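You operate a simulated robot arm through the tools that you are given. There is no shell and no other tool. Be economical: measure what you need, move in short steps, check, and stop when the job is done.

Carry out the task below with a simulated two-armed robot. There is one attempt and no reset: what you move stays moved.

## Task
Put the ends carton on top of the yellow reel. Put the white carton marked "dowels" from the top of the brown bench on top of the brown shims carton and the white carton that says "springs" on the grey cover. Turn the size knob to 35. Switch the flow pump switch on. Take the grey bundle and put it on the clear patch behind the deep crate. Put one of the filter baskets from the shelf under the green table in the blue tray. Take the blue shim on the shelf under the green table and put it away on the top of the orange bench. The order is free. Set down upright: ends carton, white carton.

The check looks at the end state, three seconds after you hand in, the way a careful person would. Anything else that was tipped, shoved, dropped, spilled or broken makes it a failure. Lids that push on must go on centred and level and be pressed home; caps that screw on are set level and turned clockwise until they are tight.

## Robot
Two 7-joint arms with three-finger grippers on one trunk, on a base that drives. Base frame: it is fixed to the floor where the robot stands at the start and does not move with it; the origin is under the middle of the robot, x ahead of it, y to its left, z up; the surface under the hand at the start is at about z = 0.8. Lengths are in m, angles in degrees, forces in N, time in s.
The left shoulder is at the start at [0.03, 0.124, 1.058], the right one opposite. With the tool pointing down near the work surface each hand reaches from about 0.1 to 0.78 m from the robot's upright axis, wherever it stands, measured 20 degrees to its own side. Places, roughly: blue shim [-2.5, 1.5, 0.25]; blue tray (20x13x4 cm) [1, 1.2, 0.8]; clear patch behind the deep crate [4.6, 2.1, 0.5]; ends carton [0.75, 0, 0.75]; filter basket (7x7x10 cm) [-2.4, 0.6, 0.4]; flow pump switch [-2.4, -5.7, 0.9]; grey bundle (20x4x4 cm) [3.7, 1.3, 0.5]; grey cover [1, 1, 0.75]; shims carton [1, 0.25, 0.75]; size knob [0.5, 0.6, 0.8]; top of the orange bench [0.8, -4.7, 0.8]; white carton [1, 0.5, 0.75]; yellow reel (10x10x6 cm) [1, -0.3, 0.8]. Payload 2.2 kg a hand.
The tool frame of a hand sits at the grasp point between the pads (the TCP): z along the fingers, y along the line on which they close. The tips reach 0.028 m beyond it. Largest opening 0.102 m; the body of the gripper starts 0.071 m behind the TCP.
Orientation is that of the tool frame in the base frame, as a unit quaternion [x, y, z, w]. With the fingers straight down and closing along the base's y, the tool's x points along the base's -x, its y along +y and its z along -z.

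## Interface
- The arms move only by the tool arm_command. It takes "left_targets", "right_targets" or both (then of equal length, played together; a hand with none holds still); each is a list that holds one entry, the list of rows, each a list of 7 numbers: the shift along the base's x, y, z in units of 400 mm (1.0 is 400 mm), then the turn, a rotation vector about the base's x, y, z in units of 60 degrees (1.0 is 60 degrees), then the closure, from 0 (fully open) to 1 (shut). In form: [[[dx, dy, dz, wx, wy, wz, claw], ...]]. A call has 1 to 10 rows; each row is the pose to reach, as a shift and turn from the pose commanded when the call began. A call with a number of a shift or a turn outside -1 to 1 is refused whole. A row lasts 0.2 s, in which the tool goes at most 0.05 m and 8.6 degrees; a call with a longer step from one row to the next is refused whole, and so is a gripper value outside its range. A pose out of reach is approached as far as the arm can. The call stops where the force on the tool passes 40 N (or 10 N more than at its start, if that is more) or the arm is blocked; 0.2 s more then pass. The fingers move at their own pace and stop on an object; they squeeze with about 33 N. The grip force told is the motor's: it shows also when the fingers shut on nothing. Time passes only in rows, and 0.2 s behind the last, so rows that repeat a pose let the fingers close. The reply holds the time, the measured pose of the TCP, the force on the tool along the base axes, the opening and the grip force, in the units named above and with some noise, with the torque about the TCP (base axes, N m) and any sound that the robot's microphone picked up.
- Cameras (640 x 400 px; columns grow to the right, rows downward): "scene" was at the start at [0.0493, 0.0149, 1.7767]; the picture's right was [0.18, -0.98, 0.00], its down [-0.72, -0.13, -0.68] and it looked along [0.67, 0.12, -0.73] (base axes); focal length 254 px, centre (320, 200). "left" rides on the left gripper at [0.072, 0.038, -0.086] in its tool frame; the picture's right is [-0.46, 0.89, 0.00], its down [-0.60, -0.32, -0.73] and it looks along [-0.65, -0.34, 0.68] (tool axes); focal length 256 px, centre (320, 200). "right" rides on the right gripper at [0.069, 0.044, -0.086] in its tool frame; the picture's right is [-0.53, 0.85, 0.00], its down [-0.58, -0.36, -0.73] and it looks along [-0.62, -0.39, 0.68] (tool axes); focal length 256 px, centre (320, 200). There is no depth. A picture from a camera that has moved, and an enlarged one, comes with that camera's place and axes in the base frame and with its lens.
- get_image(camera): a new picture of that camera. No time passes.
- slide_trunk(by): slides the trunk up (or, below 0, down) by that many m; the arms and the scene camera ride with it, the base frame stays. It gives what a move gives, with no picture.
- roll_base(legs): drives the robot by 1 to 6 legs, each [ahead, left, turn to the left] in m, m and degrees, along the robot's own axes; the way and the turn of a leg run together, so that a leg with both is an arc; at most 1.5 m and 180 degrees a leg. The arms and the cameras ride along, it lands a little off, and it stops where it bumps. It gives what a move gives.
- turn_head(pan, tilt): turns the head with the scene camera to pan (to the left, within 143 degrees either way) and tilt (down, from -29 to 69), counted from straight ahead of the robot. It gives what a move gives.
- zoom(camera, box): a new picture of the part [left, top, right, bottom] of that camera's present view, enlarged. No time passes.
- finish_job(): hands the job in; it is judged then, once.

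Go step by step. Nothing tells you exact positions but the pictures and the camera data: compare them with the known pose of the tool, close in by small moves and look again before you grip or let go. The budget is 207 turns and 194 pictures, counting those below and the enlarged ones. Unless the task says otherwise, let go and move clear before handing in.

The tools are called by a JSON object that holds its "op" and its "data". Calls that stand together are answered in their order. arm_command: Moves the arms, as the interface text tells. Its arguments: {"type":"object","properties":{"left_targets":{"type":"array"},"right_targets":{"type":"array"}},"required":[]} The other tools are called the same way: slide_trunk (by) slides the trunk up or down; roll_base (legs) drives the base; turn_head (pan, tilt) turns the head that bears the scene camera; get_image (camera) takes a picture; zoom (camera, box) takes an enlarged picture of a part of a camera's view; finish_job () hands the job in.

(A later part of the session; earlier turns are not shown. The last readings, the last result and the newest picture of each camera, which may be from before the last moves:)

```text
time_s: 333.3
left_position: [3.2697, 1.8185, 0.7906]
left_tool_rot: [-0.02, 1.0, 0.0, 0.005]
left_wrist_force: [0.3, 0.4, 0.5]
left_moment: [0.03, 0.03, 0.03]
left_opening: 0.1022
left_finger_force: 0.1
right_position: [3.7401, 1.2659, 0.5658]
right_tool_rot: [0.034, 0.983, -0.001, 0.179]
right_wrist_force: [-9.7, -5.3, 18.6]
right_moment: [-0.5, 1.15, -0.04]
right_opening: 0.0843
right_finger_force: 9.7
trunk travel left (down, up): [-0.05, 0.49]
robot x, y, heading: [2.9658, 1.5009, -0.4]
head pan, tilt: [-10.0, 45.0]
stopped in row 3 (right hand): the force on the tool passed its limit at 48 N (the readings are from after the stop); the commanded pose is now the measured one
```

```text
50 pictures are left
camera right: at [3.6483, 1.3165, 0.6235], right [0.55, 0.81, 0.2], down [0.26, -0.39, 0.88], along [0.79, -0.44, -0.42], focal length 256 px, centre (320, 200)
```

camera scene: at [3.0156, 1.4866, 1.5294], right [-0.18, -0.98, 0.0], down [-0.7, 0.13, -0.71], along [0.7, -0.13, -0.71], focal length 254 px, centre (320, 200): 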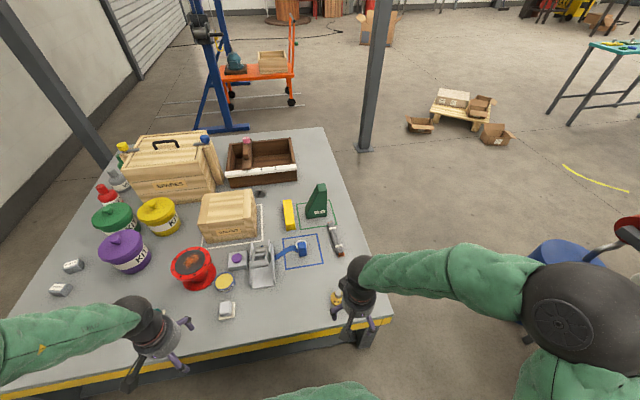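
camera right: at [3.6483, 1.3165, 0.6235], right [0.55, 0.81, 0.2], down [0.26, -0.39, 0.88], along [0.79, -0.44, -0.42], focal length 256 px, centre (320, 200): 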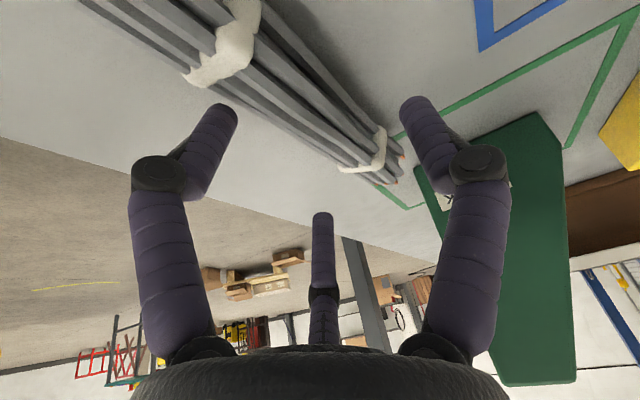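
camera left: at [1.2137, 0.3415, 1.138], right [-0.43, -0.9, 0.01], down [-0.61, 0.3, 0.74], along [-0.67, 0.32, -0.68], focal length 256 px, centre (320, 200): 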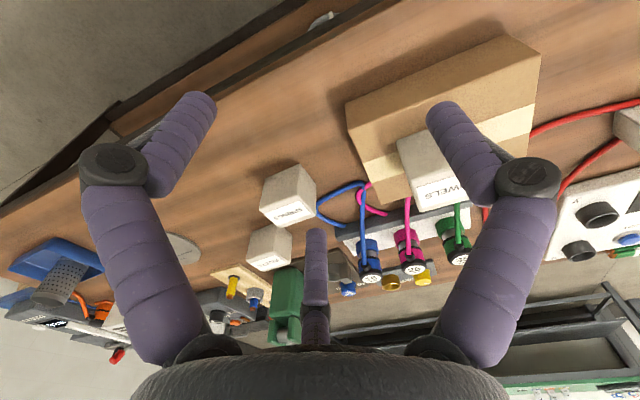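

Contact came early, with the fingers pushed apart. I'll rise 5 cm and check the alignment.

{"op": "arm_command", "data": {"right_targets": [[[0, 0, 0.06, 0, 0, 0, 0.3], [0, 0, 0.15, 0, 0, 0, 0.3]]]}}

{"op": "get_image", "data": {"camera": "right"}}

{"op": "zoom", "data": {"camera": "scene", "box": [300, 190, 400, 270]}}

```text
time_s: 333.9
left_position: [3.2708, 1.8179, 0.7902]
left_tool_rot: [-0.019, 1.0, 0.0, 0.005]
left_wrist_force: [0.5, -0.7, 0.2]
left_moment: [-0.02, 0.0, 0.0]
left_opening: 0.1021
left_finger_force: 0.0
right_position: [3.7393, 1.2712, 0.6186]
right_tool_rot: [0.031, 0.984, 0.001, 0.175]
right_wrist_force: [-0.2, 0.4, 0.1]
right_moment: [-0.03, -0.07, -0.01]
right_opening: 0.0717
right_finger_force: 0.0
trunk travel left (down, up): [-0.05, 0.49]
robot x, y, heading: [2.9641, 1.5017, -0.3]
head pan, tilt: [-10.0, 45.0]
```

```text
49 pictures are left
camera right: at [3.6462, 1.3213, 0.6777], right [0.55, 0.81, 0.19], down [0.27, -0.39, 0.88], along [0.79, -0.43, -0.43], focal length 256 px, centre (320, 200)
```

right: 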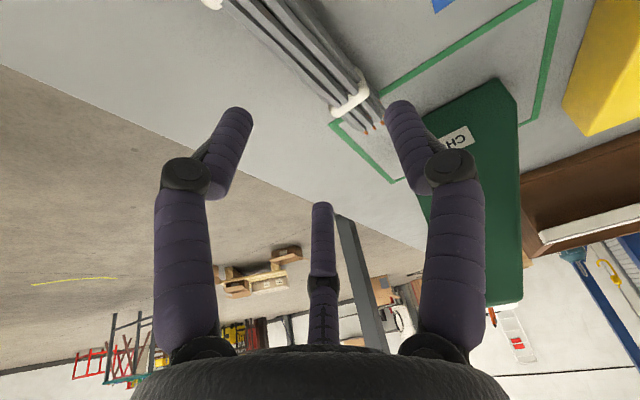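

```text
5.00 times, centred on (350, 230) of scene
camera zoom: at [3.0154, 1.4867, 1.5293], right [-0.18, -0.98, 0.0], down [-0.7, 0.13, -0.71], along [0.7, -0.13, -0.71], focal length 1272 px, centre (170, 50)
```

zoom: 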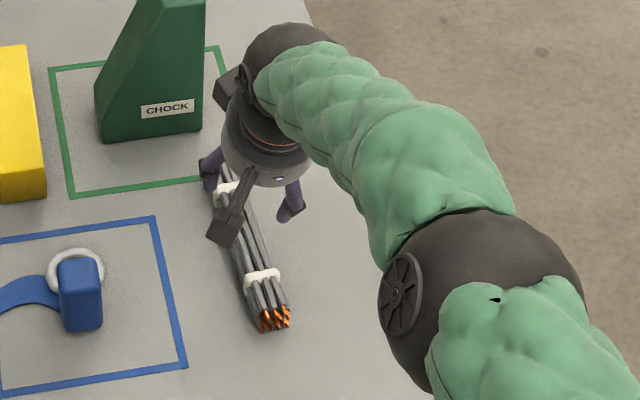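

The hand's camera bracket probably touched the bundle because of the tilt. I'll undo the tilt higher up and roll the base 5 cm closer instead.

{"op": "arm_command", "data": {"right_targets": [[[-0.04, 0, 0.05, 0, 0.08, 0, 0.3], [-0.08, 0, 0.1, 0, 0.16, 0, 0.3], [-0.12, 0, 0.12, 0, 0.24, 0, 0.3], [-0.15, 0.015, 0.12, 0, 0.34, 0, 0.3]]]}}

{"op": "roll_base", "data": {"legs": [[0.06, 0, 0.3]]}}

{"op": "get_image", "data": {"camera": "right"}}

```text
time_s: 334.9
left_position: [3.271, 1.8184, 0.7897]
left_tool_rot: [-0.018, 1.0, 0.0, 0.005]
left_wrist_force: [-0.3, -0.2, 0.0]
left_moment: [0.01, 0.01, 0.01]
left_opening: 0.1022
left_finger_force: 0.1
right_position: [3.6779, 1.2766, 0.6672]
right_tool_rot: [0.03, 1.0, -0.004, -0.002]
right_wrist_force: [0.7, 0.3, 0.2]
right_moment: [0.02, 0.06, -0.02]
right_opening: 0.0712
right_finger_force: 0.1
trunk travel left (down, up): [-0.05, 0.49]
robot x, y, heading: [2.965, 1.5017, -0.2]
head pan, tilt: [-10.0, 45.0]
```

```text
time_s: 335.9
left_position: [3.3302, 1.8198, 0.7896]
left_tool_rot: [-0.021, 1.0, 0.0, 0.004]
left_wrist_force: [1.4, 0.2, -0.2]
left_moment: [-0.01, 0.02, -0.01]
left_opening: 0.1016
left_finger_force: 0.1
right_position: [3.739, 1.2813, 0.6683]
right_tool_rot: [0.028, 1.0, -0.005, -0.002]
right_wrist_force: [0.6, 0.1, 0.0]
right_moment: [0.0, 0.01, 0.01]
right_opening: 0.0714
right_finger_force: 0.0
trunk travel left (down, up): [-0.05, 0.49]
robot x, y, heading: [3.0268, 1.5008, -0.0]
head pan, tilt: [-10.0, 45.0]
```

```text
47 pictures are left
camera right: at [3.674, 1.3297, 0.7546], right [0.58, 0.81, -0.01], down [0.56, -0.39, 0.73], along [0.59, -0.43, -0.68], focal length 256 px, centre (320, 200)
```

right: 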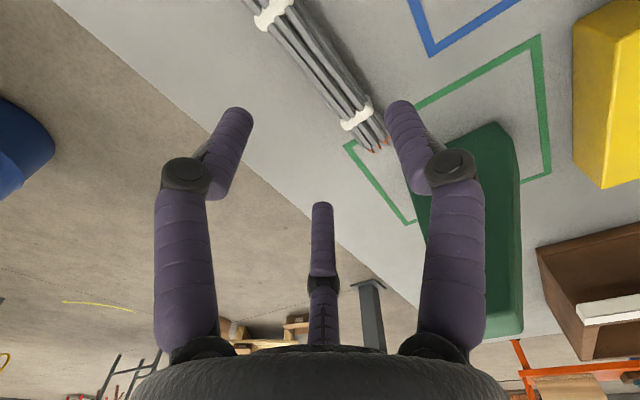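

The bundle passes right under the hand (y≈1.278). I'll descend with the tool straight down.

{"op": "arm_command", "data": {"right_targets": [[[0, -0.008, -0.1, 0, 0, 0, 0.3], [0, -0.008, -0.2, 0, 0, 0, 0.3], [0, -0.008, -0.26, 0, 0, 0, 0.3], [0, -0.008, -0.3, 0, 0, 0, 0.3], [0, -0.008, -0.332, 0, 0, 0, 0.3]]]}}

{"op": "get_image", "data": {"camera": "right"}}

```text
time_s: 337.1
left_position: [3.3293, 1.8199, 0.7903]
left_tool_rot: [-0.022, 1.0, 0.0, 0.007]
left_wrist_force: [-0.2, 0.0, -0.5]
left_moment: [0.03, 0.02, 0.0]
left_opening: 0.102
left_finger_force: 0.1
right_position: [3.7452, 1.2732, 0.5494]
right_tool_rot: [0.031, 0.999, -0.008, 0.007]
right_wrist_force: [-9.7, -1.2, 21.8]
right_moment: [-0.41, 1.28, -0.17]
right_opening: 0.088
right_finger_force: 12.2
trunk travel left (down, up): [-0.05, 0.49]
robot x, y, heading: [3.0243, 1.4998, -0.0]
head pan, tilt: [-10.0, 45.0]
stopped in row 5 (right hand): the force on the tool passed its limit at 41 N (the readings are from after the stop); the commanded pose is now the measured one
```

```text
46 pictures are left
camera right: at [3.6774, 1.323, 0.6354], right [0.59, 0.81, -0.01], down [0.54, -0.39, 0.74], along [0.6, -0.44, -0.67], focal length 256 px, centre (320, 200)
```

right: 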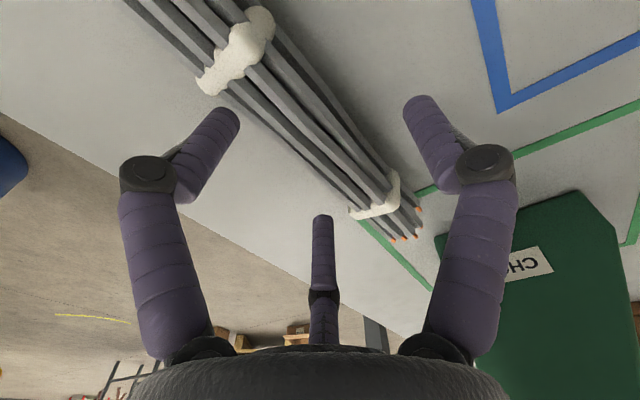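

The tips appear to touch the table on both sides of the bundle. I'll ease up 4 mm and close.

{"op": "arm_command", "data": {"right_targets": [[[0, 0, 0.01, 0, 0, 0, 0.3], [0, 0, 0.01, 0, 0, 0, 1], [0, 0, 0.01, 0, 0, 0, 1], [0, 0, 0.01, 0, 0, 0, 1], [0, 0, 0.06, 0, 0, 0, 1]]]}}

{"op": "get_image", "data": {"camera": "right"}}

```text
time_s: 337.7
left_position: [3.3274, 1.8204, 0.7901]
left_tool_rot: [-0.023, 1.0, 0.0, 0.006]
left_wrist_force: [-0.3, 0.0, 0.4]
left_moment: [0.03, -0.02, 0.01]
left_opening: 0.1021
left_finger_force: 0.0
right_position: [3.7477, 1.2762, 0.5575]
right_tool_rot: [0.03, 1.0, -0.007, 0.008]
right_wrist_force: [2.2, 1.5, 5.5]
right_moment: [-0.11, 0.26, -0.02]
right_opening: 0.0089
right_finger_force: 13.8
trunk travel left (down, up): [-0.05, 0.49]
robot x, y, heading: [3.0244, 1.5015, -0.0]
head pan, tilt: [-10.0, 45.0]
stopped in row 2 (right hand): the force on the tool passed its limit at 47 N (the readings are from after the stop); the commanded pose is now the measured one
```

```text
45 pictures are left
camera right: at [3.6788, 1.3247, 0.6429], right [0.58, 0.81, 0.0], down [0.54, -0.39, 0.75], along [0.61, -0.44, -0.67], focal length 256 px, centre (320, 200)
```

right: 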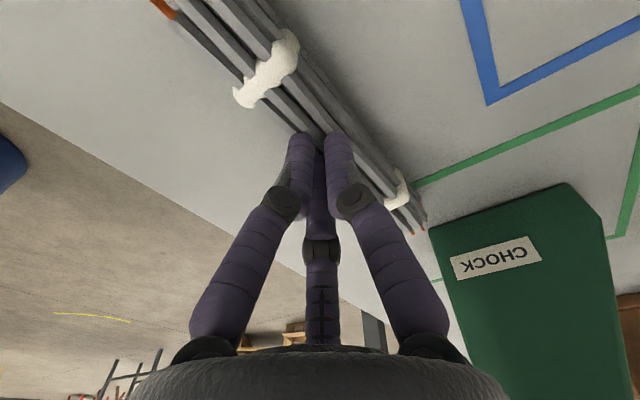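

The fingers slid over the top of the bundle. I'll rise, open fully, and look at it again.

{"op": "arm_command", "data": {"right_targets": [[[0, 0, 0.06, 0, 0, 0, 0.6], [0, 0, 0.12, 0, 0, 0, 0], [0, 0, 0.2, 0, 0, 0, 0], [0, 0, 0.28, 0, 0, 0, 0]]]}}

{"op": "get_image", "data": {"camera": "right"}}

{"op": "zoom", "data": {"camera": "scene", "box": [280, 200, 380, 280]}}

```text
time_s: 338.7
left_position: [3.3293, 1.8203, 0.7898]
left_tool_rot: [-0.021, 1.0, 0.0, 0.004]
left_wrist_force: [-0.4, -0.2, -0.6]
left_moment: [0.03, -0.02, 0.01]
left_opening: 0.102
left_finger_force: 0.1
right_position: [3.7438, 1.2738, 0.6623]
right_tool_rot: [0.031, 0.999, -0.009, 0.002]
right_wrist_force: [0.0, 0.1, -0.6]
right_moment: [-0.01, -0.03, -0.01]
right_opening: 0.1021
right_finger_force: 0.0
trunk travel left (down, up): [-0.05, 0.49]
robot x, y, heading: [3.026, 1.5007, -0.1]
head pan, tilt: [-10.0, 45.0]
```

```text
44 pictures are left
camera right: at [3.6774, 1.323, 0.7485], right [0.58, 0.81, -0.01], down [0.55, -0.39, 0.74], along [0.6, -0.44, -0.67], focal length 256 px, centre (320, 200)
```

right: 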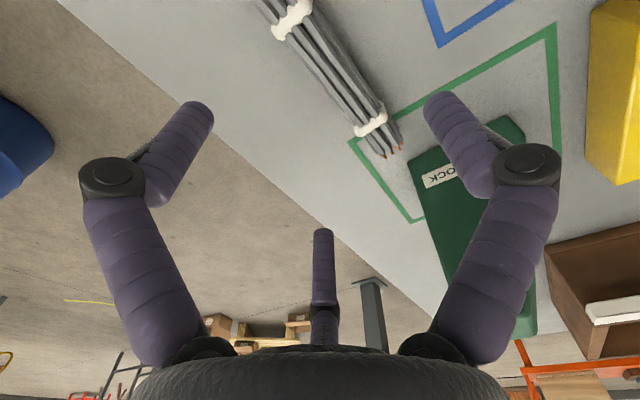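

```text
5.00 times, centred on (330, 240) of scene
camera zoom: at [3.0755, 1.4867, 1.5293], right [-0.17, -0.98, 0.0], down [-0.7, 0.12, -0.71], along [0.7, -0.12, -0.71], focal length 1272 px, centre (270, 0)
```

zoom: 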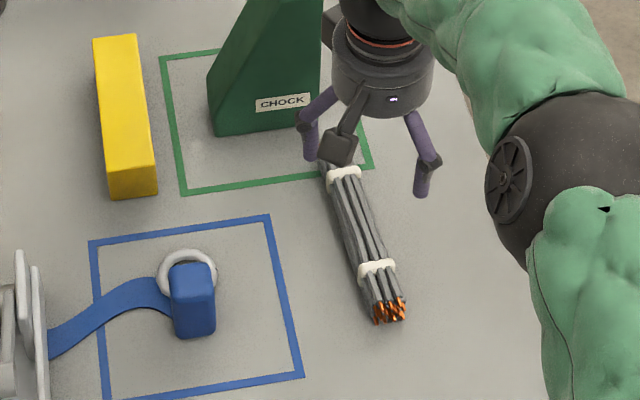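

The bundle is at ≈[3.755, 1.281]. I'll open fully, re-centre and descend in finer steps to feel the surface.

{"op": "arm_command", "data": {"right_targets": [[[0.02, 0.018, -0.1, 0, 0, 0, 0], [0.02, 0.018, -0.2, 0, 0, 0, 0], [0.02, 0.018, -0.26, 0, 0, 0, 0], [0.02, 0.018, -0.285, 0, 0, 0, 0], [0.02, 0.018, -0.295, 0, 0, 0, 0], [0.02, 0.018, -0.305, 0, 0, 0, 0]]]}}

```text
time_s: 340.1
left_position: [3.3289, 1.8203, 0.7909]
left_tool_rot: [-0.022, 1.0, 0.0, 0.005]
left_wrist_force: [-0.4, 0.3, 0.3]
left_moment: [0.02, -0.03, 0.0]
left_opening: 0.1021
left_finger_force: 0.0
right_position: [3.7518, 1.2803, 0.5453]
right_tool_rot: [0.03, 1.0, -0.008, 0.003]
right_wrist_force: [-11.2, 1.9, 23.4]
right_moment: [-0.47, 1.42, -0.23]
right_opening: 0.1024
right_finger_force: 0.3
trunk travel left (down, up): [-0.05, 0.49]
robot x, y, heading: [3.0283, 1.4998, -0.0]
head pan, tilt: [-10.0, 45.0]
```

{"op": "get_image", "data": {"camera": "right"}}

{"op": "zoom", "data": {"camera": "scene", "box": [290, 190, 390, 270]}}

```text
42 pictures are left
camera right: at [3.6848, 1.3303, 0.6309], right [0.59, 0.81, -0.01], down [0.55, -0.39, 0.74], along [0.6, -0.44, -0.67], focal length 256 px, centre (320, 200)
```

right: 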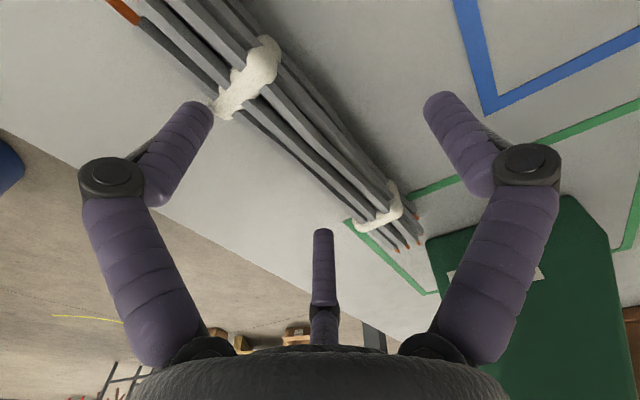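

```text
5.00 times, centred on (340, 230) of scene
camera zoom: at [3.0728, 1.4875, 1.5298], right [-0.17, -0.98, 0.0], down [-0.69, 0.12, -0.71], along [0.7, -0.12, -0.71], focal length 1272 px, centre (220, 50)
```

zoom: 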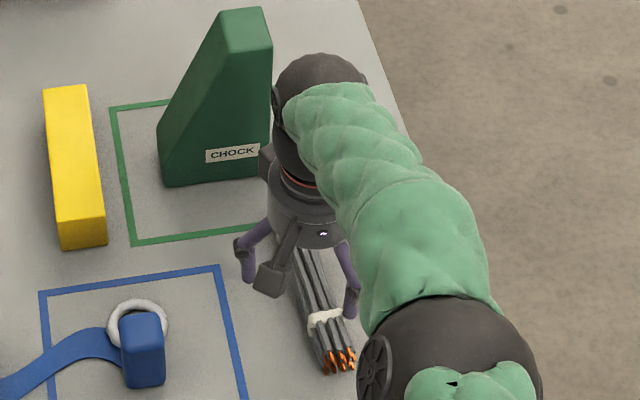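

The picture shows that one finger lands on the bundle's near tie: the jaws appear turned about 32° relative to the bundle. I'll rise and turn the hand +32° so that they straddle it squarely.

{"op": "arm_command", "data": {"right_targets": [[[0, 0, 0.1, 0, 0, 0.1, 0], [0, 0, 0.2, 0, 0, 0.2, 0], [0, 0, 0.2, 0, 0, 0.32, 0], [0, 0, 0.2, 0, 0, 0.43, 0], [0, 0, 0.2, 0, 0, 0.54, 0]]]}}

{"op": "get_image", "data": {"camera": "right"}}

{"op": "zoom", "data": {"camera": "scene", "box": [290, 190, 390, 270]}}

```text
time_s: 341.3
left_position: [3.3296, 1.8187, 0.7901]
left_tool_rot: [-0.021, 1.0, 0.0, 0.005]
left_wrist_force: [0.5, -0.8, 0.2]
left_moment: [0.01, 0.0, 0.02]
left_opening: 0.1017
left_finger_force: 0.0
right_position: [3.751, 1.2797, 0.6196]
right_tool_rot: [-0.251, 0.968, -0.006, 0.004]
right_wrist_force: [0.1, -0.5, 0.1]
right_moment: [-0.01, 0.01, 0.05]
right_opening: 0.1019
right_finger_force: 0.1
trunk travel left (down, up): [-0.05, 0.49]
robot x, y, heading: [3.024, 1.501, -0.1]
head pan, tilt: [-10.0, 45.0]
```

```text
40 pictures are left
camera right: at [3.6686, 1.287, 0.706], right [0.06, 1.0, -0.01], down [0.67, -0.03, 0.74], along [0.74, -0.05, -0.67], focal length 256 px, centre (320, 200)
```

right: 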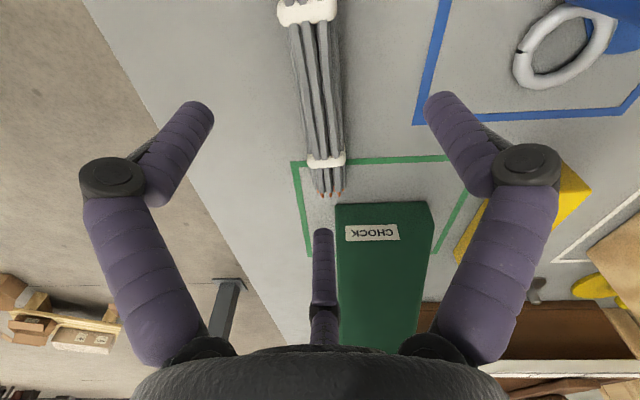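

```text
5.00 times, centred on (340, 230) of scene
camera zoom: at [3.0758, 1.4866, 1.5293], right [-0.17, -0.98, 0.0], down [-0.7, 0.12, -0.71], along [0.7, -0.12, -0.71], focal length 1272 px, centre (220, 50)
```

zoom: 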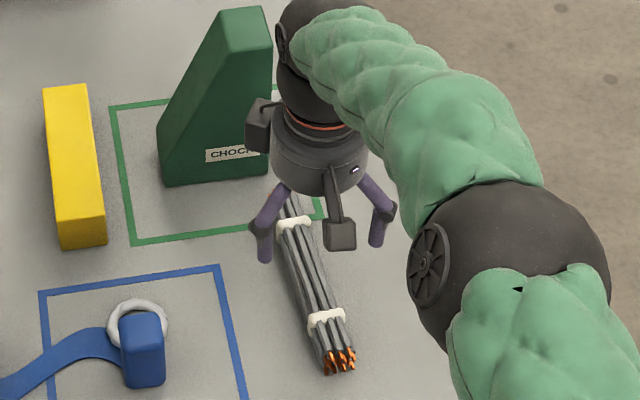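

Now the jaws straddle the bundle symmetrically. I'll descend.

{"op": "arm_command", "data": {"right_targets": [[[0, 0, -0.1, 0, 0, 0, 0], [0, 0, -0.17, 0, 0, 0, 0], [0, 0, -0.195, 0, 0, 0, 0], [0, 0, -0.21, 0, 0, 0, 0], [0, 0, -0.22, 0, 0, 0, 0]]]}}

{"op": "get_image", "data": {"camera": "right"}}

```text
time_s: 342.5
left_position: [3.3288, 1.8207, 0.7916]
left_tool_rot: [-0.022, 1.0, -0.001, 0.006]
left_wrist_force: [-0.3, 0.2, 0.0]
left_moment: [-0.01, -0.01, 0.02]
left_opening: 0.1019
left_finger_force: 0.0
right_position: [3.7571, 1.2812, 0.5413]
right_tool_rot: [-0.249, 0.968, -0.01, 0.014]
right_wrist_force: [9.3, 5.4, 32.1]
right_moment: [0.04, -2.08, 0.37]
right_opening: 0.1034
right_finger_force: 0.2
trunk travel left (down, up): [-0.05, 0.49]
robot x, y, heading: [3.0229, 1.5005, -0.1]
head pan, tilt: [-10.0, 45.0]
```

```text
38 pictures are left
camera right: at [3.6726, 1.2876, 0.6264], right [0.06, 1.0, -0.01], down [0.66, -0.03, 0.75], along [0.75, -0.05, -0.66], focal length 256 px, centre (320, 200)
```

right: 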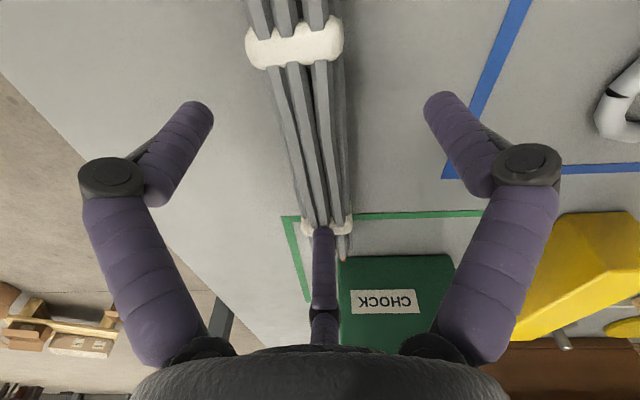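

The centre "thumb" hits the bundle's far end, so the hand acts as thumb against two fingers. The thumb must sit beside the bundle, so I'll rise and turn the hand by -90° in two calls.

{"op": "arm_command", "data": {"right_targets": [[[0, 0, 0.1, 0, 0, 0, 0], [0, 0, 0.2, 0, 0, -0.13, 0], [0, 0, 0.25, 0, 0, -0.27, 0], [0, 0, 0.3, 0, 0, -0.41, 0], [0, 0, 0.3, 0, 0, -0.55, 0], [0, 0, 0.3, 0, 0, -0.69, 0], [0, 0, 0.3, 0, 0, -0.83, 0], [0, 0, 0.3, 0, 0, -0.95, 0]]]}}

{"op": "arm_command", "data": {"right_targets": [[[0, 0, 0, 0, 0, -0.14, 0], [0, 0, 0, 0, 0, -0.28, 0], [0, 0, 0, 0, 0, -0.42, 0], [0, 0, 0, 0, 0, -0.55, 0]]]}}

{"op": "get_image", "data": {"camera": "right"}}

{"op": "zoom", "data": {"camera": "scene", "box": [290, 190, 390, 270]}}

```text
time_s: 344.3
left_position: [3.3298, 1.8198, 0.7891]
left_tool_rot: [-0.023, 1.0, 0.0, 0.005]
left_wrist_force: [-0.2, -0.6, 0.5]
left_moment: [-0.01, 0.08, -0.01]
left_opening: 0.1018
left_finger_force: 0.1
right_position: [3.7506, 1.2813, 0.6525]
right_tool_rot: [0.243, 0.97, -0.008, 0.001]
right_wrist_force: [0.5, 0.0, 0.1]
right_moment: [0.0, -0.05, 0.03]
right_opening: 0.102
right_finger_force: 0.0
trunk travel left (down, up): [-0.05, 0.49]
robot x, y, heading: [3.0224, 1.5039, -0.1]
head pan, tilt: [-10.0, 45.0]
```

```text
time_s: 345.3
left_position: [3.3309, 1.8191, 0.7899]
left_tool_rot: [-0.022, 1.0, 0.0, 0.006]
left_wrist_force: [-0.4, 0.4, 0.0]
left_moment: [0.0, -0.01, -0.02]
left_opening: 0.102
left_finger_force: 0.1
right_position: [3.7516, 1.2808, 0.6527]
right_tool_rot: [0.509, 0.861, -0.008, -0.001]
right_wrist_force: [-0.4, -0.4, -0.4]
right_moment: [-0.01, 0.02, -0.01]
right_opening: 0.1019
right_finger_force: 0.1
trunk travel left (down, up): [-0.05, 0.49]
robot x, y, heading: [3.0249, 1.4983, -0.1]
head pan, tilt: [-10.0, 45.0]
```

```text
37 pictures are left
camera right: at [3.7578, 1.3641, 0.7387], right [1.0, -0.06, -0.01], down [-0.03, -0.67, 0.74], along [-0.05, -0.74, -0.67], focal length 256 px, centre (320, 200)
```

right: 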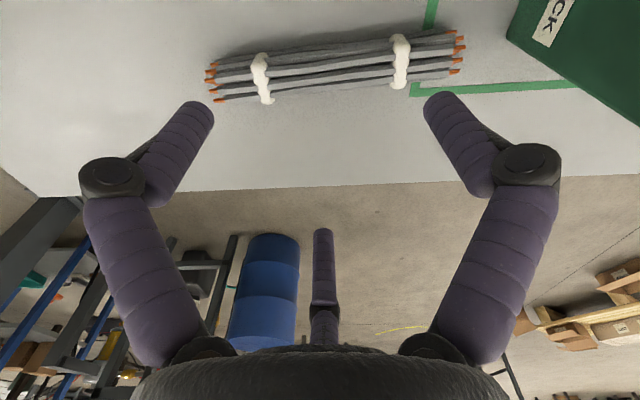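

```text
5.00 times, centred on (340, 230) of scene
camera zoom: at [3.0759, 1.4866, 1.5293], right [-0.17, -0.98, 0.0], down [-0.7, 0.12, -0.71], along [0.7, -0.12, -0.71], focal length 1272 px, centre (220, 50)
```

zoom: 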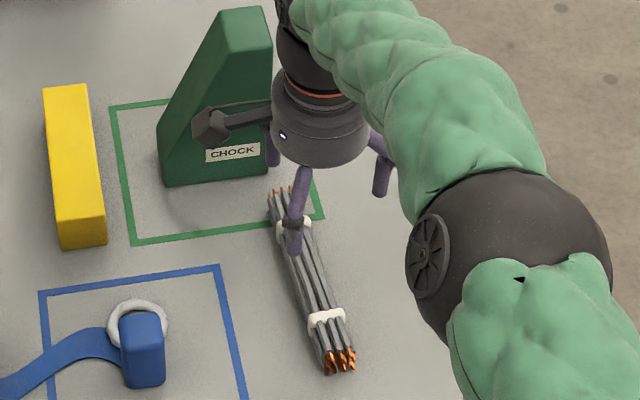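

Now the thumb is on the -y side and the two fingers on the +y side of the bundle. I'll shift +1.5 cm in y and descend in fine steps.

{"op": "arm_command", "data": {"right_targets": [[[0.01, 0.036, -0.08, 0, 0, 0, 0], [0.01, 0.036, -0.17, 0, 0, 0, 0], [0.01, 0.036, -0.23, 0, 0, 0, 0], [0.01, 0.036, -0.26, 0, 0, 0, 0], [0.01, 0.036, -0.28, 0, 0, 0, 0], [0.01, 0.036, -0.295, 0, 0, 0, 0]]]}}

{"op": "get_image", "data": {"camera": "right"}}

```text
time_s: 346.7
left_position: [3.3297, 1.82, 0.7895]
left_tool_rot: [-0.022, 1.0, 0.0, 0.006]
left_wrist_force: [-0.6, 0.3, 0.4]
left_moment: [0.04, -0.04, -0.01]
left_opening: 0.102
left_finger_force: 0.0
right_position: [3.7498, 1.2964, 0.5377]
right_tool_rot: [0.508, 0.861, -0.007, -0.001]
right_wrist_force: [-0.5, -1.0, -0.5]
right_moment: [0.02, 0.0, -0.01]
right_opening: 0.1019
right_finger_force: 0.1
right hand out of reach, approached as far as the arm can: row 5, 6
trunk travel left (down, up): [-0.05, 0.49]
robot x, y, heading: [3.0288, 1.5005, -0.1]
head pan, tilt: [-10.0, 45.0]
```

```text
35 pictures are left
camera right: at [3.7559, 1.3796, 0.623], right [1.0, -0.06, -0.01], down [-0.03, -0.67, 0.74], along [-0.05, -0.74, -0.67], focal length 256 px, centre (320, 200)
```

right: 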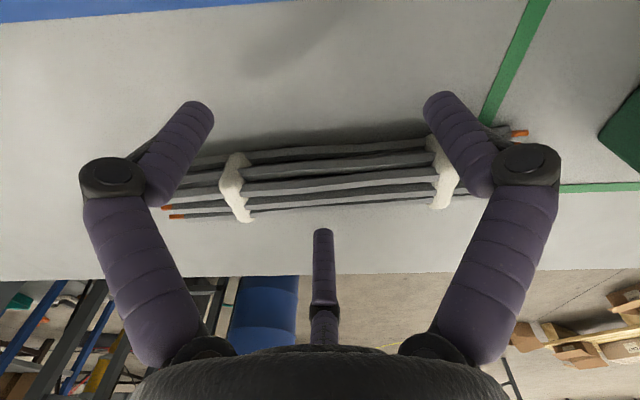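

The bundle is between fingers and thumb with no contact. I'll close and lift.

{"op": "arm_command", "data": {"right_targets": [[[0, 0, 0, 0, 0, 0, 1], [0, 0, 0, 0, 0, 0, 1], [0, 0, 0, 0, 0, 0, 1], [0, 0, 0, 0, 0, 0, 1], [-0.02, 0, 0.08, 0, 0, 0, 1], [-0.04, 0, 0.18, 0, 0, 0, 1]]]}}

{"op": "get_image", "data": {"camera": "right"}}

```text
time_s: 348.1
left_position: [3.3299, 1.8201, 0.7893]
left_tool_rot: [-0.022, 1.0, 0.0, 0.005]
left_wrist_force: [0.2, -0.2, 0.4]
left_moment: [-0.02, 0.0, -0.01]
left_opening: 0.1018
left_finger_force: 0.0
right_position: [3.7458, 1.2939, 0.6023]
right_tool_rot: [0.507, 0.862, -0.009, -0.004]
right_wrist_force: [-0.1, -0.3, -2.1]
right_moment: [0.0, 0.03, -0.02]
right_opening: 0.0488
right_finger_force: 32.9
right hand out of reach, approached as far as the arm can: row 6
trunk travel left (down, up): [-0.05, 0.49]
robot x, y, heading: [3.0278, 1.4988, 0.0]
head pan, tilt: [-10.0, 45.0]
```

```text
34 pictures are left
camera right: at [3.7525, 1.3769, 0.6888], right [1.0, -0.06, -0.02], down [-0.03, -0.67, 0.74], along [-0.05, -0.74, -0.67], focal length 256 px, centre (320, 200)
```

right: 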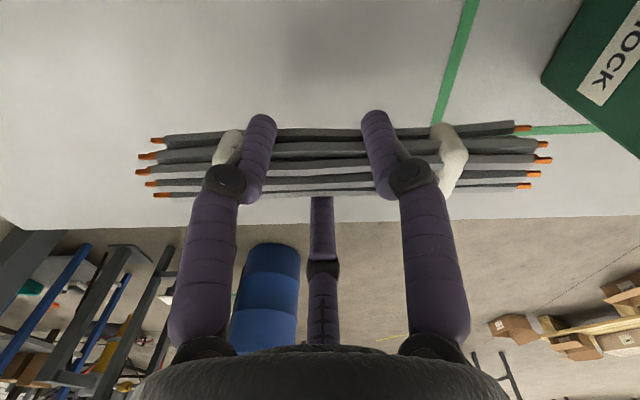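

The bundle is held. I'll raise the trunk, retract the hand, and drive around by the left lane.

{"op": "slide_trunk", "data": {"by": 0.35}}

{"op": "arm_command", "data": {"right_targets": [[[-0.1, 0, 0, 0, 0, 0, 1], [-0.2, 0, 0.02, 0, 0, 0, 1], [-0.3, 0, 0.04, 0, 0, 0, 1], [-0.4, 0, 0.06, 0, 0, 0, 1], [-0.5, 0, 0.08, 0, 0, 0, 1], [-0.6, 0, 0.1, 0, 0, 0, 1], [-0.7, 0, 0.1, 0, 0, 0, 1], [-0.8, 0, 0.1, 0, 0, 0, 1]]]}}

{"op": "roll_base", "data": {"legs": [[-0.2, 0, 0], [0, 1.45, 0], [1.3, 0.1, 0]]}}

{"op": "turn_head", "data": {"pan": -45, "tilt": 40}}

{"op": "get_image", "data": {"camera": "scene"}}

```text
time_s: 351.5
left_position: [3.3316, 1.8201, 1.1397]
left_tool_rot: [-0.022, 1.0, 0.001, 0.004]
left_wrist_force: [0.4, 0.1, 0.4]
left_moment: [-0.01, 0.04, 0.01]
left_opening: 0.1021
left_finger_force: 0.1
right_position: [3.7475, 1.2926, 0.9531]
right_tool_rot: [0.508, 0.861, -0.009, -0.003]
right_wrist_force: [-1.0, -0.2, -1.3]
right_moment: [0.02, 0.04, -0.02]
right_opening: 0.0481
right_finger_force: 33.0
trunk travel left (down, up): [-0.4, 0.14]
robot x, y, heading: [3.0229, 1.5048, 0.2]
head pan, tilt: [-10.0, 45.0]
```

```text
time_s: 353.3
left_position: [3.33, 1.8194, 1.1399]
left_tool_rot: [-0.022, 1.0, 0.001, 0.005]
left_wrist_force: [0.4, -0.1, 0.0]
left_moment: [0.02, 0.01, 0.03]
left_opening: 0.1021
left_finger_force: 0.0
right_position: [3.7476, 1.2924, 0.9532]
right_tool_rot: [0.509, 0.861, -0.009, -0.002]
right_wrist_force: [0.4, 0.0, -1.3]
right_moment: [0.0, 0.02, -0.01]
right_opening: 0.0486
right_finger_force: 32.9
right hand out of reach, approached as far as the arm can: row 1, 2, 3, 4, 5, 6, 7, 8
trunk travel left (down, up): [-0.4, 0.14]
robot x, y, heading: [3.0245, 1.5002, -0.1]
head pan, tilt: [-10.0, 45.0]
```

```text
time_s: 360.7
left_position: [3.0736, 3.1281, 1.1395]
left_tool_rot: [-0.1, 0.995, 0.0, 0.005]
left_wrist_force: [0.6, 0.1, 0.9]
left_moment: [-0.05, -0.01, 0.0]
left_opening: 0.1017
left_finger_force: 0.0
right_position: [3.5695, 2.6719, 0.9537]
right_tool_rot: [0.44, 0.898, -0.009, -0.002]
right_wrist_force: [-0.6, 1.2, -1.2]
right_moment: [-0.01, -0.03, 0.01]
right_opening: 0.0486
right_finger_force: 32.5
trunk travel left (down, up): [-0.4, 0.14]
robot x, y, heading: [2.8218, 2.7617, 8.9]
head pan, tilt: [-10.0, 45.0]
stopped in leg 2: the robot was blocked; the commanded pose is now the measured one
```

```text
time_s: 361.7
left_position: [3.0741, 3.1254, 1.1396]
left_tool_rot: [-0.1, 0.995, 0.0, 0.005]
left_wrist_force: [0.1, 0.3, -0.1]
left_moment: [-0.05, 0.03, 0.04]
left_opening: 0.1022
left_finger_force: 0.0
right_position: [3.5691, 2.6677, 0.9538]
right_tool_rot: [0.44, 0.898, -0.009, -0.002]
right_wrist_force: [0.0, 0.1, -1.8]
right_moment: [0.01, 0.02, 0.04]
right_opening: 0.0487
right_finger_force: 33.1
trunk travel left (down, up): [-0.4, 0.14]
robot x, y, heading: [2.8239, 2.7648, 8.9]
head pan, tilt: [-45.0, 40.0]
```

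```text
33 pictures are left
camera scene: at [2.8625, 2.7086, 1.8866], right [-0.59, -0.81, 0.0], down [-0.52, 0.38, -0.77], along [0.62, -0.45, -0.64], focal length 254 px, centre (320, 200)
```

scene: 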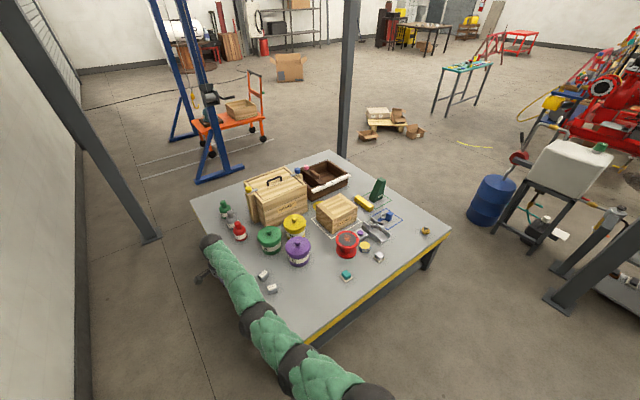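

The base was stopped by a pillar at ≈[2.55, 3.07], and the right arm didn't retract. I'll first try to retract it while turning the wrist back towards its default.

{"op": "arm_command", "data": {"right_targets": [[[-0.03, 0, 0.03, 0, 0, 0.13, 1], [-0.08, 0, 0.06, 0, 0, 0.26, 1], [-0.15, 0, 0.1, 0, 0, 0.39, 1], [-0.22, 0, 0.12, 0, 0, 0.52, 1], [-0.3, 0, 0.14, 0, 0, 0.65, 1], [-0.4, 0, 0.14, 0, 0, 0.78, 1], [-0.5, 0, 0.14, 0, 0, 0.78, 1], [-0.6, 0, 0.14, 0, 0, 0.78, 1]]]}}

{"op": "get_image", "data": {"camera": "right"}}

```text
time_s: 363.5
left_position: [3.0752, 3.1253, 1.1395]
left_tool_rot: [-0.099, 0.995, 0.0, 0.005]
left_wrist_force: [-0.4, 0.1, -0.4]
left_moment: [-0.01, 0.0, 0.01]
left_opening: 0.1021
left_finger_force: 0.0
right_position: [3.5681, 2.7039, 0.9662]
right_tool_rot: [0.047, 0.999, -0.009, 0.0]
right_wrist_force: [-0.6, -0.5, -2.3]
right_moment: [0.03, 0.02, -0.01]
right_opening: 0.0485
right_finger_force: 32.7
right hand out of reach, approached as far as the arm can: row 1, 2, 3, 4, 5, 6, 7, 8
trunk travel left (down, up): [-0.4, 0.14]
robot x, y, heading: [2.8242, 2.7632, 9.0]
head pan, tilt: [-45.0, 40.0]
```

```text
32 pictures are left
camera right: at [3.5034, 2.7563, 1.0529], right [0.61, 0.79, -0.01], down [0.54, -0.4, 0.74], along [0.58, -0.46, -0.67], focal length 256 px, centre (320, 200)
```

right: 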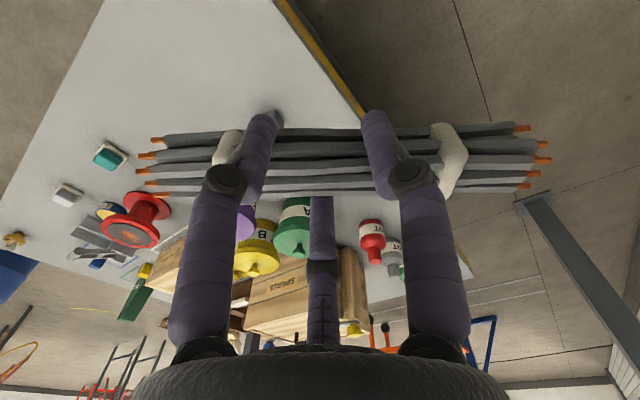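

The arm seems stuck near full extension. I'll bend it out by tilting the hand forward while asking for a retreat and a rise.

{"op": "arm_command", "data": {"right_targets": [[[0, -0.03, 0.08, 0, -0.12, 0, 1], [-0.02, -0.06, 0.16, 0, -0.24, 0, 1], [-0.05, -0.09, 0.24, 0, -0.36, 0, 1], [-0.1, -0.12, 0.3, 0, -0.36, 0, 1], [-0.2, -0.12, 0.32, 0, -0.36, 0, 1], [-0.3, -0.12, 0.34, 0, -0.3, 0, 1], [-0.4, -0.12, 0.34, 0, -0.2, 0, 1], [-0.5, -0.12, 0.34, 0, -0.1, 0, 1], [-0.6, -0.12, 0.34, 0, 0, 0, 1]]]}}

```text
time_s: 365.5
left_position: [3.0725, 3.1283, 1.139]
left_tool_rot: [-0.099, 0.995, -0.001, 0.005]
left_wrist_force: [0.4, 0.7, -0.4]
left_moment: [-0.09, -0.02, -0.01]
left_opening: 0.1019
left_finger_force: 0.0
right_position: [3.5243, 2.7804, 1.0038]
right_tool_rot: [0.049, 0.996, -0.048, -0.054]
right_wrist_force: [-1.7, -1.2, -0.9]
right_moment: [0.04, -0.06, 0.03]
right_opening: 0.0485
right_finger_force: 33.0
right hand out of reach, approached as far as the arm can: row 1, 2, 3, 4, 5, 6, 7, 8, 9
trunk travel left (down, up): [-0.4, 0.14]
robot x, y, heading: [2.823, 2.764, 9.0]
head pan, tilt: [-45.0, 40.0]
```

It moved a little inward and up. I'll keep asking for retreat, now with an inward motion.

{"op": "arm_command", "data": {"right_targets": [[[-0.08, 0.05, 0.05, 0, 0, 0, 1], [-0.16, 0.1, 0.1, 0, 0, 0, 1], [-0.24, 0.15, 0.15, 0, 0, 0, 1], [-0.32, 0.2, 0.2, 0, 0, 0, 1], [-0.4, 0.22, 0.25, 0, 0, 0, 1], [-0.5, 0.22, 0.28, 0, 0, 0, 1], [-0.6, 0.22, 0.3, 0, 0, 0, 1], [-0.7, 0.2, 0.3, 0, 0, 0, 1]]]}}

{"op": "get_image", "data": {"camera": "scene"}}

```text
time_s: 367.3
left_position: [3.0738, 3.1263, 1.1399]
left_tool_rot: [-0.1, 0.995, 0.0, 0.005]
left_wrist_force: [0.4, 0.0, -0.3]
left_moment: [0.02, 0.04, -0.01]
left_opening: 0.102
left_finger_force: 0.1
right_position: [3.4718, 2.9114, 1.0525]
right_tool_rot: [0.049, 0.996, -0.045, -0.056]
right_wrist_force: [-0.2, 0.4, -1.1]
right_moment: [0.03, 0.06, 0.0]
right_opening: 0.0488
right_finger_force: 33.1
right hand out of reach, approached as far as the arm can: row 1, 2, 3, 4, 5, 6, 7, 8
trunk travel left (down, up): [-0.4, 0.14]
robot x, y, heading: [2.8261, 2.7616, 8.8]
head pan, tilt: [-45.0, 40.0]
```

```text
31 pictures are left
camera scene: at [2.8624, 2.7084, 1.8866], right [-0.59, -0.81, 0.0], down [-0.52, 0.38, -0.77], along [0.62, -0.45, -0.64], focal length 254 px, centre (320, 200)
```

scene: 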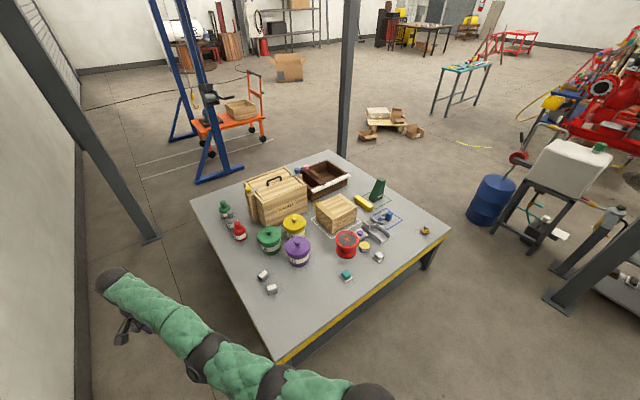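

The arm is swinging nearly straight. I'll ask for a retreat straight toward the shoulder, levelling the hand.

{"op": "arm_command", "data": {"right_targets": [[[-0.06, -0.03, 0, 0.04, 0, 0, 1], [-0.12, -0.06, 0, 0.08, -0.05, 0, 1], [-0.2, -0.1, 0, 0.08, -0.11, 0, 1], [-0.28, -0.14, 0, 0.08, -0.11, 0, 1], [-0.36, -0.18, 0, 0.08, -0.11, 0, 1], [-0.44, -0.22, 0, 0.08, -0.11, 0, 1], [-0.52, -0.26, 0, 0.08, -0.11, 0, 1], [-0.6, -0.3, 0, 0.08, -0.11, 0, 1]]]}}

```text
time_s: 369.1
left_position: [3.0734, 3.1262, 1.1401]
left_tool_rot: [-0.099, 0.995, 0.001, 0.005]
left_wrist_force: [0.7, 0.1, 0.6]
left_moment: [0.0, 0.0, 0.0]
left_opening: 0.1019
left_finger_force: 0.0
right_position: [3.5014, 2.9271, 1.0511]
right_tool_rot: [0.047, 0.999, -0.001, -0.001]
right_wrist_force: [1.0, 0.0, -1.5]
right_moment: [0.0, 0.0, -0.02]
right_opening: 0.0483
right_finger_force: 33.7
right hand out of reach, approached as far as the arm can: row 1, 2, 3, 4, 5, 6, 7, 8
trunk travel left (down, up): [-0.4, 0.14]
robot x, y, heading: [2.822, 2.7609, 8.8]
head pan, tilt: [-45.0, 40.0]
```

The hand is level and the bundle secure, so I'll position with base and trunk. I'll get past the table corner, face -y, then slide along +x with the hand high over the table.

{"op": "roll_base", "data": {"legs": [[0.28, 0, -8.8], [0.1, 0.2, 0], [0, 0, -90], [0, 1.0, 0]]}}

{"op": "turn_head", "data": {"pan": 15, "tilt": 45}}

{"op": "get_image", "data": {"camera": "scene"}}

```text
time_s: 371.1
left_position: [3.3987, 3.1067, 1.1389]
left_tool_rot: [-0.024, 1.0, 0.0, 0.005]
left_wrist_force: [0.0, 0.2, 0.0]
left_moment: [-0.01, 0.02, 0.0]
left_opening: 0.1021
left_finger_force: 0.0
right_position: [3.7878, 2.8463, 1.0491]
right_tool_rot: [0.125, 0.992, -0.002, -0.002]
right_wrist_force: [-0.3, 0.2, -1.2]
right_moment: [-0.01, 0.03, 0.0]
right_opening: 0.0486
right_finger_force: 32.6
trunk travel left (down, up): [-0.4, 0.14]
robot x, y, heading: [3.0884, 2.7881, 0.1]
head pan, tilt: [-45.0, 40.0]
stopped in leg 1: the robot was blocked; the commanded pose is now the measured one
```

```text
time_s: 372.4
left_position: [3.397, 3.1073, 1.1398]
left_tool_rot: [-0.024, 1.0, 0.0, 0.006]
left_wrist_force: [-0.5, -0.4, 0.2]
left_moment: [-0.02, 0.04, 0.02]
left_opening: 0.1022
left_finger_force: 0.1
right_position: [3.7869, 2.8444, 1.0498]
right_tool_rot: [0.124, 0.992, -0.002, -0.001]
right_wrist_force: [0.1, 0.5, -2.0]
right_moment: [0.01, 0.03, -0.01]
right_opening: 0.0487
right_finger_force: 32.8
trunk travel left (down, up): [-0.4, 0.14]
robot x, y, heading: [3.0918, 2.787, -0.1]
head pan, tilt: [15.0, 45.0]
```

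```text
30 pictures are left
camera scene: at [3.1417, 2.8081, 1.8793], right [0.26, -0.97, 0.0], down [-0.68, -0.18, -0.71], along [0.68, 0.18, -0.71], focal length 254 px, centre (320, 200)
```

scene: 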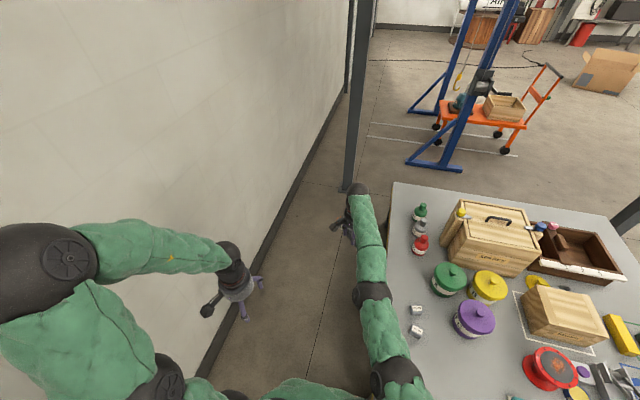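

The base corner met the table corner. I'll move left first, then ahead, then turn.

{"op": "roll_base", "data": {"legs": [[-0.05, 0.05, 0], [0, 0.23, 0], [0.35, 0, 0]]}}

{"op": "get_image", "data": {"camera": "scene"}}

```text
time_s: 376.6
left_position: [3.6917, 3.3902, 1.1399]
left_tool_rot: [-0.026, 1.0, 0.0, 0.005]
left_wrist_force: [0.0, -0.6, 0.5]
left_moment: [0.03, 0.04, -0.01]
left_opening: 0.1019
left_finger_force: 0.0
right_position: [4.0846, 3.1325, 1.0494]
right_tool_rot: [0.123, 0.992, -0.002, -0.002]
right_wrist_force: [1.1, 0.0, -1.2]
right_moment: [0.0, 0.04, -0.03]
right_opening: 0.0482
right_finger_force: 33.1
trunk travel left (down, up): [-0.4, 0.14]
robot x, y, heading: [3.3858, 3.0724, -0.0]
head pan, tilt: [15.0, 45.0]
```

```text
29 pictures are left
camera scene: at [3.439, 3.0919, 1.8793], right [0.26, -0.96, 0.0], down [-0.68, -0.19, -0.71], along [0.68, 0.19, -0.71], focal length 254 px, centre (320, 200)
```

scene: 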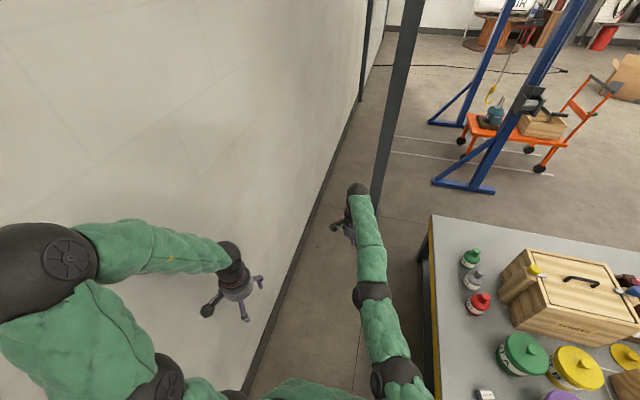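

Clear. Now I'll turn to face -y and slide along the table toward x≈4.5.

{"op": "roll_base", "data": {"legs": [[0, 0, -90], [0, 1.1, 0]]}}

{"op": "turn_head", "data": {"pan": 5, "tilt": 50}}

{"op": "get_image", "data": {"camera": "scene"}}

```text
time_s: 386.1
left_position: [4.7977, 2.7599, 1.14]
left_tool_rot: [0.692, 0.722, -0.003, 0.004]
left_wrist_force: [0.3, -0.7, -0.5]
left_moment: [0.01, 0.02, 0.02]
left_opening: 0.1019
left_finger_force: 0.0
right_position: [4.5337, 2.3698, 1.0493]
right_tool_rot: [0.791, 0.612, 0.0, -0.002]
right_wrist_force: [0.6, -0.6, -1.3]
right_moment: [-0.03, 0.01, -0.01]
right_opening: 0.0486
right_finger_force: 32.9
trunk travel left (down, up): [-0.4, 0.14]
robot x, y, heading: [4.4804, 3.0656, -90.1]
head pan, tilt: [15.0, 45.0]
```

```text
time_s: 386.8
left_position: [4.7976, 2.7596, 1.1397]
left_tool_rot: [0.692, 0.722, -0.003, 0.004]
left_wrist_force: [0.5, 0.0, 0.0]
left_moment: [-0.01, 0.03, 0.03]
left_opening: 0.102
left_finger_force: 0.0
right_position: [4.5331, 2.37, 1.0493]
right_tool_rot: [0.791, 0.611, 0.0, -0.002]
right_wrist_force: [-0.2, 0.3, -1.3]
right_moment: [0.04, -0.03, -0.02]
right_opening: 0.0484
right_finger_force: 33.2
trunk travel left (down, up): [-0.4, 0.14]
robot x, y, heading: [4.4755, 3.0687, -90.2]
head pan, tilt: [5.0, 50.0]
```

```text
28 pictures are left
camera scene: at [4.4855, 3.0192, 1.8724], right [-1.0, -0.08, 0.0], down [-0.06, 0.76, -0.64], along [0.05, -0.64, -0.77], focal length 254 px, centre (320, 200)
```

scene: 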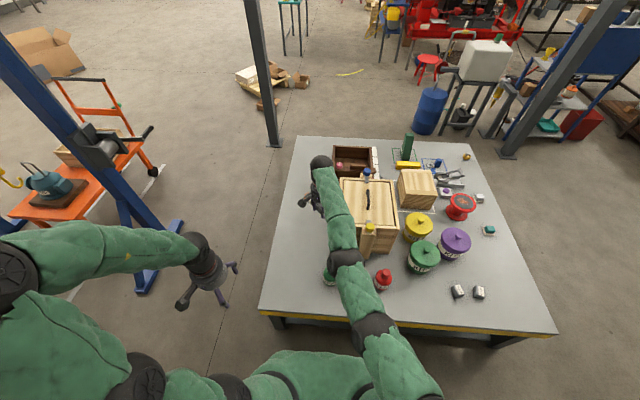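

The clear strip behind the SPARES crate spans x≈4.42–4.83. I'll move up to the table edge, lower the trunk, and turn the bundle parallel to x.

{"op": "roll_base", "data": {"legs": [[0.06, 0.1, 0.2]]}}

{"op": "slide_trunk", "data": {"by": -0.38}}

{"op": "arm_command", "data": {"right_targets": [[[0, -0.03, -0.01, 0, 0, 0.13, 1], [0, -0.06, -0.02, 0, 0, 0.26, 1], [0, -0.09, -0.03, 0, 0, 0.39, 1], [0, -0.12, -0.04, 0, 0, 0.52, 1], [0, -0.15, -0.05, 0, 0, 0.65, 1], [0, -0.18, -0.06, 0, 0, 0.78, 1], [0, -0.22, -0.08, 0, 0, 0.78, 1], [0, -0.26, -0.1, 0, 0, 0.78, 1]]]}}

{"op": "get_image", "data": {"camera": "right"}}

{"op": "get_image", "data": {"camera": "scene"}}

```text
time_s: 388.0
left_position: [4.9014, 2.7002, 1.1401]
left_tool_rot: [0.69, 0.723, -0.004, 0.004]
left_wrist_force: [-0.9, -0.4, 0.9]
left_moment: [0.01, 0.03, 0.0]
left_opening: 0.1021
left_finger_force: 0.0
right_position: [4.6389, 2.31, 1.0503]
right_tool_rot: [0.79, 0.613, -0.001, -0.002]
right_wrist_force: [0.8, 0.4, -1.5]
right_moment: [0.03, 0.02, 0.01]
right_opening: 0.0484
right_finger_force: 33.0
trunk travel left (down, up): [-0.4, 0.14]
robot x, y, heading: [4.5827, 3.0079, -89.8]
head pan, tilt: [5.0, 50.0]
```

```text
time_s: 391.7
left_position: [4.9005, 2.6999, 0.7597]
left_tool_rot: [0.691, 0.723, -0.004, 0.003]
left_wrist_force: [-0.3, -0.1, 0.0]
left_moment: [-0.02, -0.01, -0.01]
left_opening: 0.102
left_finger_force: 0.0
right_position: [4.6393, 2.3085, 0.6709]
right_tool_rot: [0.791, 0.612, -0.001, -0.002]
right_wrist_force: [0.3, -0.1, -1.6]
right_moment: [0.01, 0.02, 0.02]
right_opening: 0.0486
right_finger_force: 33.4
trunk travel left (down, up): [-0.02, 0.52]
robot x, y, heading: [4.5809, 3.0036, -90.0]
head pan, tilt: [5.0, 50.0]
```

```text
time_s: 393.5
left_position: [4.9011, 2.7002, 0.7599]
left_tool_rot: [0.691, 0.723, -0.003, 0.003]
left_wrist_force: [0.0, -0.6, 0.8]
left_moment: [0.01, 0.0, 0.0]
left_opening: 0.102
left_finger_force: 0.1
right_position: [4.6231, 2.2872, 0.6413]
right_tool_rot: [0.482, 0.876, -0.001, 0.0]
right_wrist_force: [-0.8, 0.1, -1.2]
right_moment: [0.0, 0.01, 0.01]
right_opening: 0.0485
right_finger_force: 33.0
right hand out of reach, approached as far as the arm can: row 2, 3, 4, 5, 6, 7, 8
trunk travel left (down, up): [-0.02, 0.52]
robot x, y, heading: [4.5815, 3.0058, -90.2]
head pan, tilt: [5.0, 50.0]
```

```text
27 pictures are left
camera right: at [4.6231, 2.3694, 0.7292], right [1.0, 0.0, 0.0], down [0.0, -0.68, 0.73], along [0.0, -0.73, -0.68], focal length 256 px, centre (320, 200)
```

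right: 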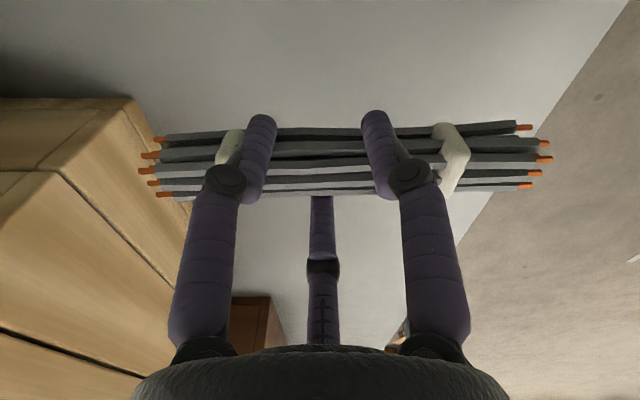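

```text
26 pictures are left
camera scene: at [4.5885, 2.9581, 1.4924], right [-1.0, -0.09, 0.0], down [-0.07, 0.76, -0.64], along [0.06, -0.64, -0.77], focal length 254 px, centre (320, 200)
```

scene: 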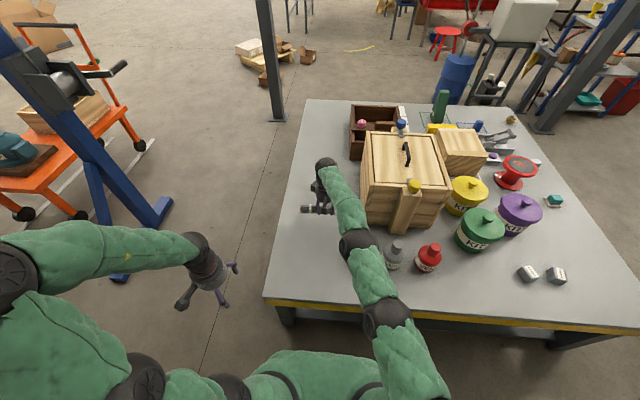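

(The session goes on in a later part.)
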